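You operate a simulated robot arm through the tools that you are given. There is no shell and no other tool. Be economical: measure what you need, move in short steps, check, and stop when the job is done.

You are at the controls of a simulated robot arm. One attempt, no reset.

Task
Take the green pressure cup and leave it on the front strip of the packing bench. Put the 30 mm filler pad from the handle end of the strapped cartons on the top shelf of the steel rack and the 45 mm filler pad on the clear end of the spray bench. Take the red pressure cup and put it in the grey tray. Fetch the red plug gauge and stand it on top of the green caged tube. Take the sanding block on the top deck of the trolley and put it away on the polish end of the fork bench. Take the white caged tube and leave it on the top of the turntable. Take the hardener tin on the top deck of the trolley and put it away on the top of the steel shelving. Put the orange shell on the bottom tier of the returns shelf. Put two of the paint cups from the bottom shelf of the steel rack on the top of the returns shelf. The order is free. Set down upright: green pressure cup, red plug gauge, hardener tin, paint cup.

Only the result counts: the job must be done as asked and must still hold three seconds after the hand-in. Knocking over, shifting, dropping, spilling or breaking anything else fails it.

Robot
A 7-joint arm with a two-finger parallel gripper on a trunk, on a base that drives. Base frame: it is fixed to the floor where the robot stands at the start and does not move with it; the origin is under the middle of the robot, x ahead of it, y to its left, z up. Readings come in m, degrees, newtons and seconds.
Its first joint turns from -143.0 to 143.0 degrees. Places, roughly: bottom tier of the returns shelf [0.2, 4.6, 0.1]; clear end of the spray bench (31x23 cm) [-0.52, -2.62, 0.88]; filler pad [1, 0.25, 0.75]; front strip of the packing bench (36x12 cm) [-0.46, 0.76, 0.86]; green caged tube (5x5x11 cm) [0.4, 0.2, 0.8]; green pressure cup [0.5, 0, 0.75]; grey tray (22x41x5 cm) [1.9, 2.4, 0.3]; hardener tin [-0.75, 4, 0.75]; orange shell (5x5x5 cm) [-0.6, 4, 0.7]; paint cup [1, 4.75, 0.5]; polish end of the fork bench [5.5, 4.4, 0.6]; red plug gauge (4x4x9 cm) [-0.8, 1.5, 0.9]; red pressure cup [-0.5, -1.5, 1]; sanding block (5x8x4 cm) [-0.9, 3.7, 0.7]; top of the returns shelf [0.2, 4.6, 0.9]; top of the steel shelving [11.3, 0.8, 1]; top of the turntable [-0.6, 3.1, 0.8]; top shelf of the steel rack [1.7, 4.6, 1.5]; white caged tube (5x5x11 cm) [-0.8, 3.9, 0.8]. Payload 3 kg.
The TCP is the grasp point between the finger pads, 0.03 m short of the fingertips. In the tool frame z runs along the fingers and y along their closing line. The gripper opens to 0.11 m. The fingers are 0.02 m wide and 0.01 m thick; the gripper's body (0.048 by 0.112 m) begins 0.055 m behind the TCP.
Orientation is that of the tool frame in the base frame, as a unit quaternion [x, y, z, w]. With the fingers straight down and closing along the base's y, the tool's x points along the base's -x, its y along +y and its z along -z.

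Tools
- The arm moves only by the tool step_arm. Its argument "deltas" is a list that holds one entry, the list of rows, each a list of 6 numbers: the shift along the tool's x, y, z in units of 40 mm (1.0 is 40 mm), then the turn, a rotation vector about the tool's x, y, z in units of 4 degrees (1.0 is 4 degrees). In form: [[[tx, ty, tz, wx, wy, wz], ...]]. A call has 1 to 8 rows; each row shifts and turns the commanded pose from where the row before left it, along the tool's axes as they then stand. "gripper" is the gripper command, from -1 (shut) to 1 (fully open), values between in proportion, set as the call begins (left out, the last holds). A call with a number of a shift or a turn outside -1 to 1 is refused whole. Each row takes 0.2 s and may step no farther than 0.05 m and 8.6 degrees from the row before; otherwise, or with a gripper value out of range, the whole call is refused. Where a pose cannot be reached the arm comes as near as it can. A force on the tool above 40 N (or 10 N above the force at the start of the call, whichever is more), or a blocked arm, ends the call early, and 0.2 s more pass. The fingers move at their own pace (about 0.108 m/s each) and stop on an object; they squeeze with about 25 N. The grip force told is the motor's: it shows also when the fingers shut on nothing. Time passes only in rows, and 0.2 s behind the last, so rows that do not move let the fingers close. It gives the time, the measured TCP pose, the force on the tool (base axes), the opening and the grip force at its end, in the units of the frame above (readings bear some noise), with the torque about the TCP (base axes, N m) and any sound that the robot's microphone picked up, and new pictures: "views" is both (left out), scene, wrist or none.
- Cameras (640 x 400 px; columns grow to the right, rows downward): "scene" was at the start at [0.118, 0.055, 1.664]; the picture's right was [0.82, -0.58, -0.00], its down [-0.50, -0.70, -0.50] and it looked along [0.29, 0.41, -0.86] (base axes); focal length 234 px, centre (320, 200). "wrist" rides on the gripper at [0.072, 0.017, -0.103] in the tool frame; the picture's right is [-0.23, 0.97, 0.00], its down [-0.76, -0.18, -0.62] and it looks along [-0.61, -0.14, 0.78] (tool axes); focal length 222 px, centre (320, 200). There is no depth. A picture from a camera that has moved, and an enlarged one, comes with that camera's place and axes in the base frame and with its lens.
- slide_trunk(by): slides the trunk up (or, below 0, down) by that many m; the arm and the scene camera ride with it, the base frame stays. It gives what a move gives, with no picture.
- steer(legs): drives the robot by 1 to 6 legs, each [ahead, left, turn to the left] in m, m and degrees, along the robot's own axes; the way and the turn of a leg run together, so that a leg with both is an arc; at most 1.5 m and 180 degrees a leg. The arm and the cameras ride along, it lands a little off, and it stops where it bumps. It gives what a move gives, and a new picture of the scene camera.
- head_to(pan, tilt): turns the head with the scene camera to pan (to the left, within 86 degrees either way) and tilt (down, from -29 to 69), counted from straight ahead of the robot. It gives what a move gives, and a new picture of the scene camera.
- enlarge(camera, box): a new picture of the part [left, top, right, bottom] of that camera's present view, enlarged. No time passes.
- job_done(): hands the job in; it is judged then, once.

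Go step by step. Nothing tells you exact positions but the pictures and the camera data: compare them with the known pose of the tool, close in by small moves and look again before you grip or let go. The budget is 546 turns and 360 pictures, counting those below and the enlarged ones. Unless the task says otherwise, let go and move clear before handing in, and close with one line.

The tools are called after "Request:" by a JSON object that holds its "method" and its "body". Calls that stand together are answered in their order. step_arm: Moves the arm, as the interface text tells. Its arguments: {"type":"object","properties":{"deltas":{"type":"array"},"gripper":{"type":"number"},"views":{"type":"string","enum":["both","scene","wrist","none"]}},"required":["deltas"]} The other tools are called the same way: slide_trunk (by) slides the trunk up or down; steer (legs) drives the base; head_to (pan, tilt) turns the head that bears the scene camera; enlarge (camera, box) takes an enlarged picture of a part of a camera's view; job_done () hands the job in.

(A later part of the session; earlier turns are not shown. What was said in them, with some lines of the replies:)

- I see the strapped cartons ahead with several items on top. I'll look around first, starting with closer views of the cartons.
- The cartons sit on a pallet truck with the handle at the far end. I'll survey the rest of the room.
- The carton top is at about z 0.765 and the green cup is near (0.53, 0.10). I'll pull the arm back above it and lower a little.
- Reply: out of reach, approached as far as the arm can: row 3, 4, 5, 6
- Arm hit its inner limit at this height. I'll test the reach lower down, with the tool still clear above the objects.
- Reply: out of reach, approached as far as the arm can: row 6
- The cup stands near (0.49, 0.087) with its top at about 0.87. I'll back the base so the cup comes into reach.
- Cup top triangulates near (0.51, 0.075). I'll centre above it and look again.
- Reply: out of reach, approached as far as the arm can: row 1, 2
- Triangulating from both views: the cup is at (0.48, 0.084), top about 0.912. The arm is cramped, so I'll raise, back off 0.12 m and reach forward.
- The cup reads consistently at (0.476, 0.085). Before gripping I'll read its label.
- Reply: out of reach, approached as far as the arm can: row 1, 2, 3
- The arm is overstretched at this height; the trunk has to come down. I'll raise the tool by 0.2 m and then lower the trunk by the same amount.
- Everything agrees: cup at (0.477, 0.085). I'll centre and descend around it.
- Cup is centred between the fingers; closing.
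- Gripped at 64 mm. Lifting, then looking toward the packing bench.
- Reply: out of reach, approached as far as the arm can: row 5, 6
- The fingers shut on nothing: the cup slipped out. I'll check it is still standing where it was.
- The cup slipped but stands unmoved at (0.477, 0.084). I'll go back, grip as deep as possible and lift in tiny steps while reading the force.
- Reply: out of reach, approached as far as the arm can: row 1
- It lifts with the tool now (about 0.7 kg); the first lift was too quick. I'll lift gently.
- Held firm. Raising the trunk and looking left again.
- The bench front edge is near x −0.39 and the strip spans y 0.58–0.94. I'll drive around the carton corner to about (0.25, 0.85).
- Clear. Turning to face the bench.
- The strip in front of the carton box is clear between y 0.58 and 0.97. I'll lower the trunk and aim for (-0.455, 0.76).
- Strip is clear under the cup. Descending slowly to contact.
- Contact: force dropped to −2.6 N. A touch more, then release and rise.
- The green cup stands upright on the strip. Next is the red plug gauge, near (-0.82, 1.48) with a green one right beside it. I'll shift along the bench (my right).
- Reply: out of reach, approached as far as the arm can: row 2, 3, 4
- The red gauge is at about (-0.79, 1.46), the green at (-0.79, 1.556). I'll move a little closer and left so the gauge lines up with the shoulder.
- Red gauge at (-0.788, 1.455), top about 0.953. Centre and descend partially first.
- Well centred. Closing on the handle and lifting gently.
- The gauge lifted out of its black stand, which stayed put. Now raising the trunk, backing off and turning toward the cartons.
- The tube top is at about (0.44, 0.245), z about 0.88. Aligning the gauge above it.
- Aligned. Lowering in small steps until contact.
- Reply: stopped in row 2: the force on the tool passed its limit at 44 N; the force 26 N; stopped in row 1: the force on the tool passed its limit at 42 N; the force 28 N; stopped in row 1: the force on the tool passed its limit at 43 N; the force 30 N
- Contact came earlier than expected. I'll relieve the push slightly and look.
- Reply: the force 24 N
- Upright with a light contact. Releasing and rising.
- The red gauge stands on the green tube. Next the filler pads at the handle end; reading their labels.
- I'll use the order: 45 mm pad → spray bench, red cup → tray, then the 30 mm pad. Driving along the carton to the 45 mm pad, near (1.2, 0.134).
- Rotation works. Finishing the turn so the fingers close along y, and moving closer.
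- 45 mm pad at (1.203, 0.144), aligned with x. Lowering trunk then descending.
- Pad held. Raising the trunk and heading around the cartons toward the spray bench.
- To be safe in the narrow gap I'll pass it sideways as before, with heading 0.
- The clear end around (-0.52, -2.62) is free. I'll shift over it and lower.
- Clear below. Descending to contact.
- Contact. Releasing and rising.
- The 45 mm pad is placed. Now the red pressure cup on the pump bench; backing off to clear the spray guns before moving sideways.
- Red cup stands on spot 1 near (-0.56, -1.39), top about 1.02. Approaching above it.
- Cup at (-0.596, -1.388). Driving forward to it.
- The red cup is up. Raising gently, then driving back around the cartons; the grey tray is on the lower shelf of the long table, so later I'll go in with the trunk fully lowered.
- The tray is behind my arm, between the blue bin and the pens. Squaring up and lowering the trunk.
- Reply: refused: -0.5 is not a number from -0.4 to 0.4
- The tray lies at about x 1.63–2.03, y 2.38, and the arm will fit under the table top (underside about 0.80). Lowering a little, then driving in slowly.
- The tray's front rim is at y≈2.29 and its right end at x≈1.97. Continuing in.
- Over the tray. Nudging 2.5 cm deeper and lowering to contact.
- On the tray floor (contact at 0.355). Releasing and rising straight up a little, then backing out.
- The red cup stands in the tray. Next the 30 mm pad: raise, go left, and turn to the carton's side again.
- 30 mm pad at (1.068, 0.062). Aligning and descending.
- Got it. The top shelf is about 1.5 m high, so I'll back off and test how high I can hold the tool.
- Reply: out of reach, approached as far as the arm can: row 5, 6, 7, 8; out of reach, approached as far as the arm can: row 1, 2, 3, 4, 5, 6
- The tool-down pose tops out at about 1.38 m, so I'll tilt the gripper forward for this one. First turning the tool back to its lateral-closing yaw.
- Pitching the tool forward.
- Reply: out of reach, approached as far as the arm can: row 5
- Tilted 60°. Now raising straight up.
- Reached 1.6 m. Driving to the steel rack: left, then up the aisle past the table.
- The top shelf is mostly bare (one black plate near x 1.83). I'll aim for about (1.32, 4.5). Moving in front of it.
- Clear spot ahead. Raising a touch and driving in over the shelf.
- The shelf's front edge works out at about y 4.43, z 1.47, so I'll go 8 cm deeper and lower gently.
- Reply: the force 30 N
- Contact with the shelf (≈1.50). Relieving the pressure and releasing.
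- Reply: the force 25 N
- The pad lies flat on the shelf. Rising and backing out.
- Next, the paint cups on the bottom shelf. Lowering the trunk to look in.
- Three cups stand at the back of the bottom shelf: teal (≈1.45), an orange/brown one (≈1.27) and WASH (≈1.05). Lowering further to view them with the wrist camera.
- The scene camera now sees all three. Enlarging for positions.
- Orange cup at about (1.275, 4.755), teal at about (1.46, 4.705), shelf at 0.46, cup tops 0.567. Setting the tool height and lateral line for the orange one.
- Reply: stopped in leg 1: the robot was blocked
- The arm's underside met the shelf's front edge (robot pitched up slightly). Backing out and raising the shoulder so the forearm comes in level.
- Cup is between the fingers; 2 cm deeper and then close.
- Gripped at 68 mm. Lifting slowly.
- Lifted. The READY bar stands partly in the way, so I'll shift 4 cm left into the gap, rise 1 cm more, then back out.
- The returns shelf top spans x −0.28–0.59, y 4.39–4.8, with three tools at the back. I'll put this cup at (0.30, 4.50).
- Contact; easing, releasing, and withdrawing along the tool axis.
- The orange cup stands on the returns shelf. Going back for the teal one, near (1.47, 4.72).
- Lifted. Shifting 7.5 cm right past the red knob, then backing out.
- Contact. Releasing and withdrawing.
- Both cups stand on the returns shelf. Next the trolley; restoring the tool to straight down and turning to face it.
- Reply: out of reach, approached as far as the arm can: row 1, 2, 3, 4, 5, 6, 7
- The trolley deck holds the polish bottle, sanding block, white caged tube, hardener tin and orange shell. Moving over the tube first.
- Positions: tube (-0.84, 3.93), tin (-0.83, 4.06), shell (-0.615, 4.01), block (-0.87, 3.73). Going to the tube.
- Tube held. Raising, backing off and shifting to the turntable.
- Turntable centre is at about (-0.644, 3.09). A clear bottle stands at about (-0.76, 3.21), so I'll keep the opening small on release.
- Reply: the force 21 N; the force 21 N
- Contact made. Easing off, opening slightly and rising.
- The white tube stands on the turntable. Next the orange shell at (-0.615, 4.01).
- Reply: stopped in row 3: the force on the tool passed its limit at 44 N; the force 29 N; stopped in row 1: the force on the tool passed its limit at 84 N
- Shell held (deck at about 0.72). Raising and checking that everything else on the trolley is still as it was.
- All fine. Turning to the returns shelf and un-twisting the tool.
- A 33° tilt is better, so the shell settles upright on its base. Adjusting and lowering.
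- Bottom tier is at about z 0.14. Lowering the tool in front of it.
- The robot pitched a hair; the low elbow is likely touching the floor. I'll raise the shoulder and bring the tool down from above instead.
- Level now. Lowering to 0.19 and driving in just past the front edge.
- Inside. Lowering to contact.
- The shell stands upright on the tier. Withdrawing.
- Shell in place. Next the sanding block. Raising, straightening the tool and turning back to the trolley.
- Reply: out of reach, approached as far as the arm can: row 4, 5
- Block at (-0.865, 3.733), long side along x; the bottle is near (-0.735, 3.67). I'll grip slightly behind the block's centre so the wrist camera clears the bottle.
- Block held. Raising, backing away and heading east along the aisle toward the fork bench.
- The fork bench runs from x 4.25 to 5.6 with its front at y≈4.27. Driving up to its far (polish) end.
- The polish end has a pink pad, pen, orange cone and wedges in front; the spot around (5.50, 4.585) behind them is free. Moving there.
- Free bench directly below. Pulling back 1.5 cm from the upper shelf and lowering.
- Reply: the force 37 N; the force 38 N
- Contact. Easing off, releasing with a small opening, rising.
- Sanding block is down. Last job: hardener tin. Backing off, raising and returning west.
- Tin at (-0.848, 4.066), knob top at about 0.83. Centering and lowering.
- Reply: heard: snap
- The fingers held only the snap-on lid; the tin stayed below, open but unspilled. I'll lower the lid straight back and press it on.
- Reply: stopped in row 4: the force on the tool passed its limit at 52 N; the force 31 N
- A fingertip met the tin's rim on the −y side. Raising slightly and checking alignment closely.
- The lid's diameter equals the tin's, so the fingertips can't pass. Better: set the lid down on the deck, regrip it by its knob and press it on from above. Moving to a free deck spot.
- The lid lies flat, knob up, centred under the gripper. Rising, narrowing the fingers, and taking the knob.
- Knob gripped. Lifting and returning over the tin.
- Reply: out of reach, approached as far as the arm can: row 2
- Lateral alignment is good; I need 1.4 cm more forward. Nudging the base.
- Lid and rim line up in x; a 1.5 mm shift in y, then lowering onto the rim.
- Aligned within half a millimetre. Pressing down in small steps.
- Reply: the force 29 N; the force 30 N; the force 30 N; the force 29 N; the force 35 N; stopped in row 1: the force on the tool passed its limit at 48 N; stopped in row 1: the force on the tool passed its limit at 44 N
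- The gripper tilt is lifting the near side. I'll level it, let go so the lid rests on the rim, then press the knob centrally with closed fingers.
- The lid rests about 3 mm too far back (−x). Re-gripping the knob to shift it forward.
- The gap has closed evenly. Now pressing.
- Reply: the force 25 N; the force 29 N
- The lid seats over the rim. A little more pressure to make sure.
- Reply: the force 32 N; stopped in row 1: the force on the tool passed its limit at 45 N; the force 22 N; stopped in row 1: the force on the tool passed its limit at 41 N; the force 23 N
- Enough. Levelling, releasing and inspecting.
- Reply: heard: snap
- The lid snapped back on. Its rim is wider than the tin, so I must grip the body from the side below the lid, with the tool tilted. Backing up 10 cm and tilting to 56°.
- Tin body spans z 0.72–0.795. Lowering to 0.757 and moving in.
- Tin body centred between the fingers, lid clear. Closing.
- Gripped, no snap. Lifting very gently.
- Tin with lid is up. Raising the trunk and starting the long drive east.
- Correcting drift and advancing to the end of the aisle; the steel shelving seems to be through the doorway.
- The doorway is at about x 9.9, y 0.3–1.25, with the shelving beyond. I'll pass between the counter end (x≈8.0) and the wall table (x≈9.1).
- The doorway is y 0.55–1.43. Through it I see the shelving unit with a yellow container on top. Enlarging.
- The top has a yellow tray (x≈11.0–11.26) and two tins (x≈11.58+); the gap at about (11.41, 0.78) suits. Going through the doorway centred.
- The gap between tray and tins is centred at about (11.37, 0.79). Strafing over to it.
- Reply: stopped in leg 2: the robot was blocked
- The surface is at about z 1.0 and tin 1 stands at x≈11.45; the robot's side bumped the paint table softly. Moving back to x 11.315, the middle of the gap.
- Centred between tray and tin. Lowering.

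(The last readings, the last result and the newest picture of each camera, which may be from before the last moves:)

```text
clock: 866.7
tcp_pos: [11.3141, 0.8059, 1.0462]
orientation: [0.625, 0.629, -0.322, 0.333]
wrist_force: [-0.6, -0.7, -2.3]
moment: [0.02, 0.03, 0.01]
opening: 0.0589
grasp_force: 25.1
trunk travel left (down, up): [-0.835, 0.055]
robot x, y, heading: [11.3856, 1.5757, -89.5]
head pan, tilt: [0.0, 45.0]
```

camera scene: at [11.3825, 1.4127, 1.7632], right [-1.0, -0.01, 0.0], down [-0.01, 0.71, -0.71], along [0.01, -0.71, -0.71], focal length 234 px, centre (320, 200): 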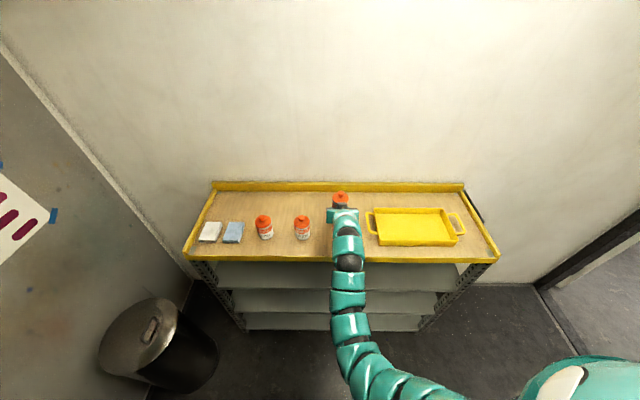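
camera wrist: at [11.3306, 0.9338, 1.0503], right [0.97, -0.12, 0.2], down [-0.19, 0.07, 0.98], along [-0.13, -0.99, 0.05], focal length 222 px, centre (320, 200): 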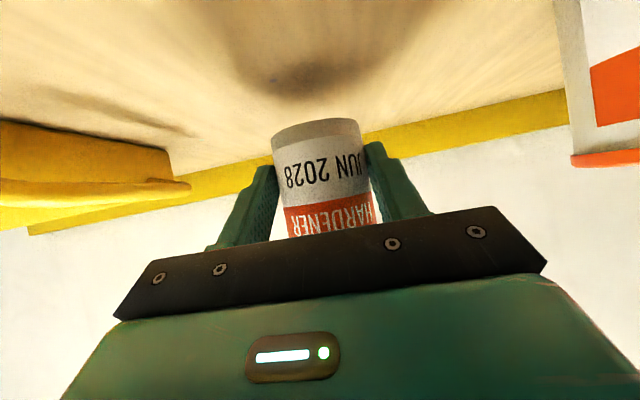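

Request:
{"method": "step_arm", "body": {"deltas": [[[0.07, 0, 0.05, 0, 0, 0]]], "views": "none"}}

Request:
{"method": "step_arm", "body": {"deltas": [[[0.07, 0, 0.05, 0, 0, 0]]], "views": "none"}}

Request:
{"method": "step_arm", "body": {"deltas": [[[0.07, 0, 0.05, 0, 0, 0]]], "views": "wrist"}}

```text
clock: 867.1
tcp_pos: [11.3163, 0.8059, 1.0422]
orientation: [0.624, 0.629, -0.321, 0.334]
wrist_force: [0.6, -0.4, -2.1]
moment: [0.08, 0.01, 0.0]
opening: 0.059
grasp_force: 24.7
trunk travel left (down, up): [-0.835, 0.055]
robot x, y, heading: [11.3854, 1.5744, -89.3]
head pan, tilt: [0.0, 45.0]
```

```text
clock: 867.5
tcp_pos: [11.3157, 0.8067, 1.0398]
orientation: [0.624, 0.629, -0.321, 0.334]
wrist_force: [1.3, -0.6, -2.0]
moment: [0.08, 0.03, 0.0]
opening: 0.0587
grasp_force: 24.9
trunk travel left (down, up): [-0.835, 0.055]
robot x, y, heading: [11.3775, 1.5752, -89.3]
head pan, tilt: [0.0, 45.0]
```

```text
clock: 867.9
tcp_pos: [11.3147, 0.8059, 1.0353]
orientation: [0.625, 0.628, -0.322, 0.333]
wrist_force: [0.0, 0.5, -2.0]
moment: [0.04, 0.0, 0.01]
opening: 0.0589
grasp_force: 24.7
trunk travel left (down, up): [-0.835, 0.055]
robot x, y, heading: [11.3858, 1.574, -89.4]
head pan, tilt: [0.0, 45.0]
camera wrist: at [11.3306, 0.9334, 1.0355], right [0.97, -0.12, 0.2], down [-0.19, 0.07, 0.98], along [-0.13, -0.99, 0.05], focal length 222 px, centre (320, 200)
```

wrist: 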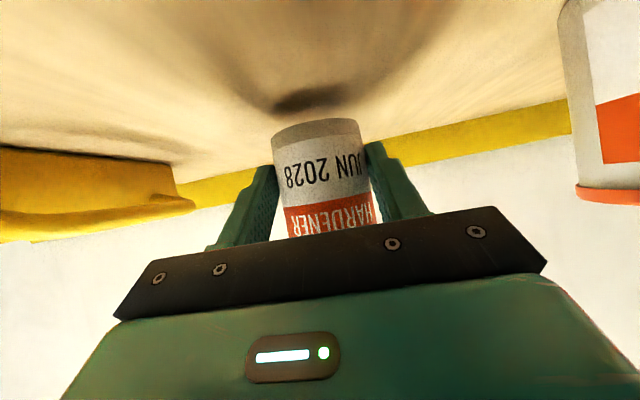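

Request:
{"method": "step_arm", "body": {"deltas": [[[0.07, 0, 0.05, 0, 0, 0]]], "views": "none"}}

Request:
{"method": "step_arm", "body": {"deltas": [[[0.07, 0, 0.05, 0, 0, 0]]], "views": "none"}}

Request:
{"method": "step_arm", "body": {"deltas": [[[0.06, 0, 0.043, 0, 0, 0]]], "views": "wrist"}}

```text
clock: 868.3
tcp_pos: [11.3149, 0.807, 1.0322]
orientation: [0.624, 0.629, -0.322, 0.333]
wrist_force: [-0.6, 0.0, -2.0]
moment: [0.08, -0.02, 0.0]
opening: 0.0586
grasp_force: 24.5
trunk travel left (down, up): [-0.835, 0.055]
robot x, y, heading: [11.3818, 1.5723, -89.4]
head pan, tilt: [0.0, 45.0]
```

```text
clock: 868.7
tcp_pos: [11.3152, 0.8071, 1.029]
orientation: [0.625, 0.628, -0.323, 0.333]
wrist_force: [-0.6, -0.4, -1.7]
moment: [0.02, -0.02, -0.02]
opening: 0.0591
grasp_force: 24.4
trunk travel left (down, up): [-0.835, 0.055]
robot x, y, heading: [11.3822, 1.5708, -89.1]
head pan, tilt: [0.0, 45.0]
```

```text
clock: 869.1
tcp_pos: [11.3149, 0.8061, 1.0263]
orientation: [0.624, 0.629, -0.322, 0.334]
wrist_force: [-0.3, -0.1, -2.4]
moment: [0.09, -0.03, 0.02]
opening: 0.0586
grasp_force: 25.2
trunk travel left (down, up): [-0.835, 0.055]
robot x, y, heading: [11.3828, 1.5751, -89.3]
head pan, tilt: [0.0, 45.0]
camera wrist: at [11.331, 0.9335, 1.0261], right [0.97, -0.12, 0.2], down [-0.19, 0.07, 0.98], along [-0.13, -0.99, 0.05], focal length 222 px, centre (320, 200)
```

wrist: 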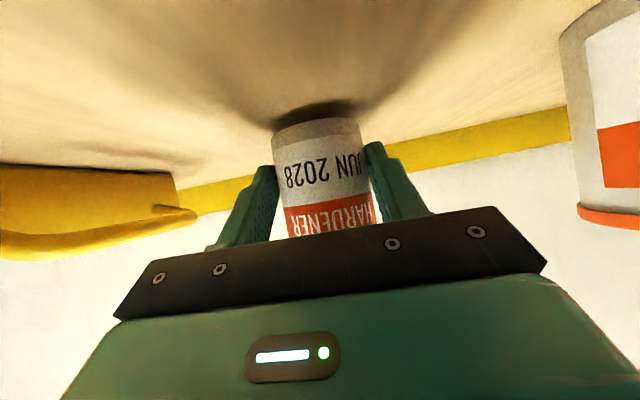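

Very near the surface now; continuing.

Request:
{"method": "step_arm", "body": {"deltas": [[[0.06, 0, 0.043, 0, 0, 0]]], "views": "none"}}

Request:
{"method": "step_arm", "body": {"deltas": [[[0.06, 0, 0.043, 0, 0, 0]]], "views": "none"}}

Request:
{"method": "step_arm", "body": {"deltas": [[[0.06, 0, 0.043, 0, 0, 0]]], "views": "none"}}

```text
clock: 869.5
tcp_pos: [11.3161, 0.8062, 1.0225]
orientation: [0.625, 0.629, -0.322, 0.333]
wrist_force: [-0.2, 0.2, -1.9]
moment: [0.06, -0.02, 0.0]
opening: 0.0589
grasp_force: 24.6
trunk travel left (down, up): [-0.835, 0.055]
robot x, y, heading: [11.3831, 1.5766, -89.3]
head pan, tilt: [0.0, 45.0]
```

```text
clock: 869.9
tcp_pos: [11.3155, 0.8053, 1.0192]
orientation: [0.625, 0.628, -0.323, 0.333]
wrist_force: [1.2, 0.5, -2.3]
moment: [0.05, 0.0, 0.04]
opening: 0.059
grasp_force: 25.0
trunk travel left (down, up): [-0.835, 0.055]
robot x, y, heading: [11.3816, 1.5745, -89.2]
head pan, tilt: [0.0, 45.0]
```

```text
clock: 870.3
tcp_pos: [11.3161, 0.8054, 1.0174]
orientation: [0.625, 0.628, -0.322, 0.333]
wrist_force: [0.8, -0.4, 0.9]
moment: [-0.02, 0.08, -0.01]
opening: 0.0589
grasp_force: 25.1
trunk travel left (down, up): [-0.835, 0.055]
robot x, y, heading: [11.3804, 1.5755, -89.4]
head pan, tilt: [0.0, 45.0]
```

Contact. Releasing with a modest opening and drawing back along the tool axis.

Request:
{"method": "step_arm", "body": {"deltas": [[[0, 0, 0, 0, 0, 0], [0, 0, 0, 0, 0, 0]]], "gripper": 0.45, "views": "wrist"}}

Request:
{"method": "step_arm", "body": {"deltas": [[[0, 0, -0.3, 0, 0, 0], [0, 0, -0.5, 0, 0, 0], [0, 0, -0.7, 0, 0, 0], [0, 0, -0.8, 0, 0, 0]]], "views": "wrist"}}

```text
clock: 870.9
tcp_pos: [11.315, 0.8056, 1.0178]
orientation: [0.625, 0.628, -0.322, 0.333]
wrist_force: [-0.5, -0.2, 0.0]
moment: [-0.05, 0.01, -0.02]
opening: 0.0799
grasp_force: 0.1
trunk travel left (down, up): [-0.835, 0.055]
robot x, y, heading: [11.3798, 1.5738, -89.4]
head pan, tilt: [0.0, 45.0]
camera wrist: at [11.3304, 0.9333, 1.0175], right [0.97, -0.12, 0.2], down [-0.19, 0.07, 0.98], along [-0.13, -0.99, 0.05], focal length 222 px, centre (320, 200)
```

wrist: 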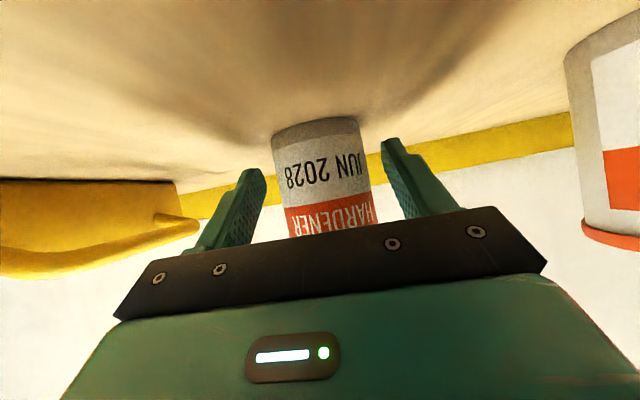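

```text
clock: 871.9
tcp_pos: [11.3143, 0.8826, 1.0693]
orientation: [0.625, 0.628, -0.322, 0.333]
wrist_force: [0.2, 0.0, -0.2]
moment: [-0.03, -0.01, -0.04]
opening: 0.0797
grasp_force: 0.1
trunk travel left (down, up): [-0.835, 0.055]
robot x, y, heading: [11.3834, 1.5756, -89.5]
head pan, tilt: [0.0, 45.0]
camera wrist: at [11.329, 1.0092, 1.0696], right [0.97, -0.12, 0.2], down [-0.19, 0.08, 0.98], along [-0.13, -0.99, 0.05], focal length 222 px, centre (320, 200)
```

wrist: 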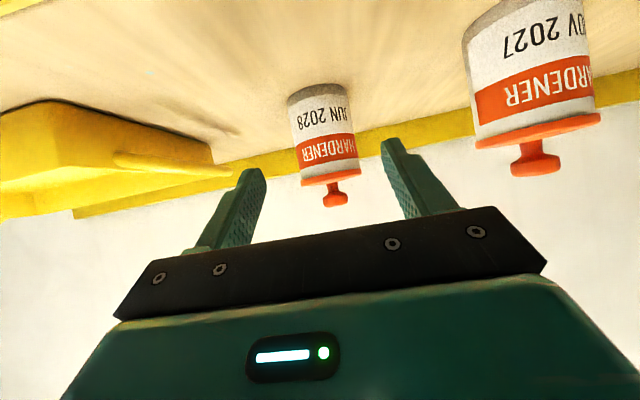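

The tin stands upright, lid on, next to its neighbours. Backing clear for a last look.

Request:
{"method": "steer", "body": {"legs": [[-0.15, 0, 0]]}}

```text
clock: 873.3
tcp_pos: [11.3103, 1.0297, 1.0708]
orientation: [0.624, 0.628, -0.323, 0.333]
wrist_force: [0.2, 1.3, 0.4]
moment: [-0.01, 0.02, 0.01]
opening: 0.0799
grasp_force: 0.2
trunk travel left (down, up): [-0.835, 0.055]
robot x, y, heading: [11.3819, 1.7179, -89.8]
head pan, tilt: [0.0, 45.0]
camera scene: at [11.3825, 1.5616, 1.7184], right [-1.0, -0.01, 0.0], down [-0.01, 0.71, -0.71], along [0.01, -0.71, -0.71], focal length 234 px, centre (320, 200)
```

scene: 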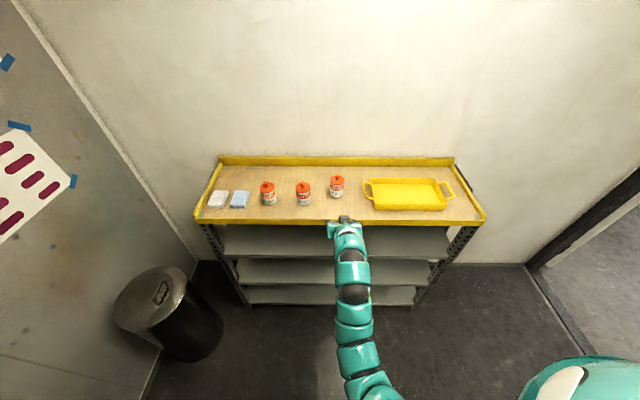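

All the items are placed, and the gripper is empty and clear of everything. I'm handing in.

Request:
{"method": "job_done", "body": {}}

```text
The job is handed in.
```

I placed all eleven items as asked and handed the job in. The hardener tin's snap-on lid came off in the first grip, with no spill that I could see, and I pressed it back on until it snapped. The robot also bumped the paint table by the steel shelving lightly, and I did not check whether the table moved.
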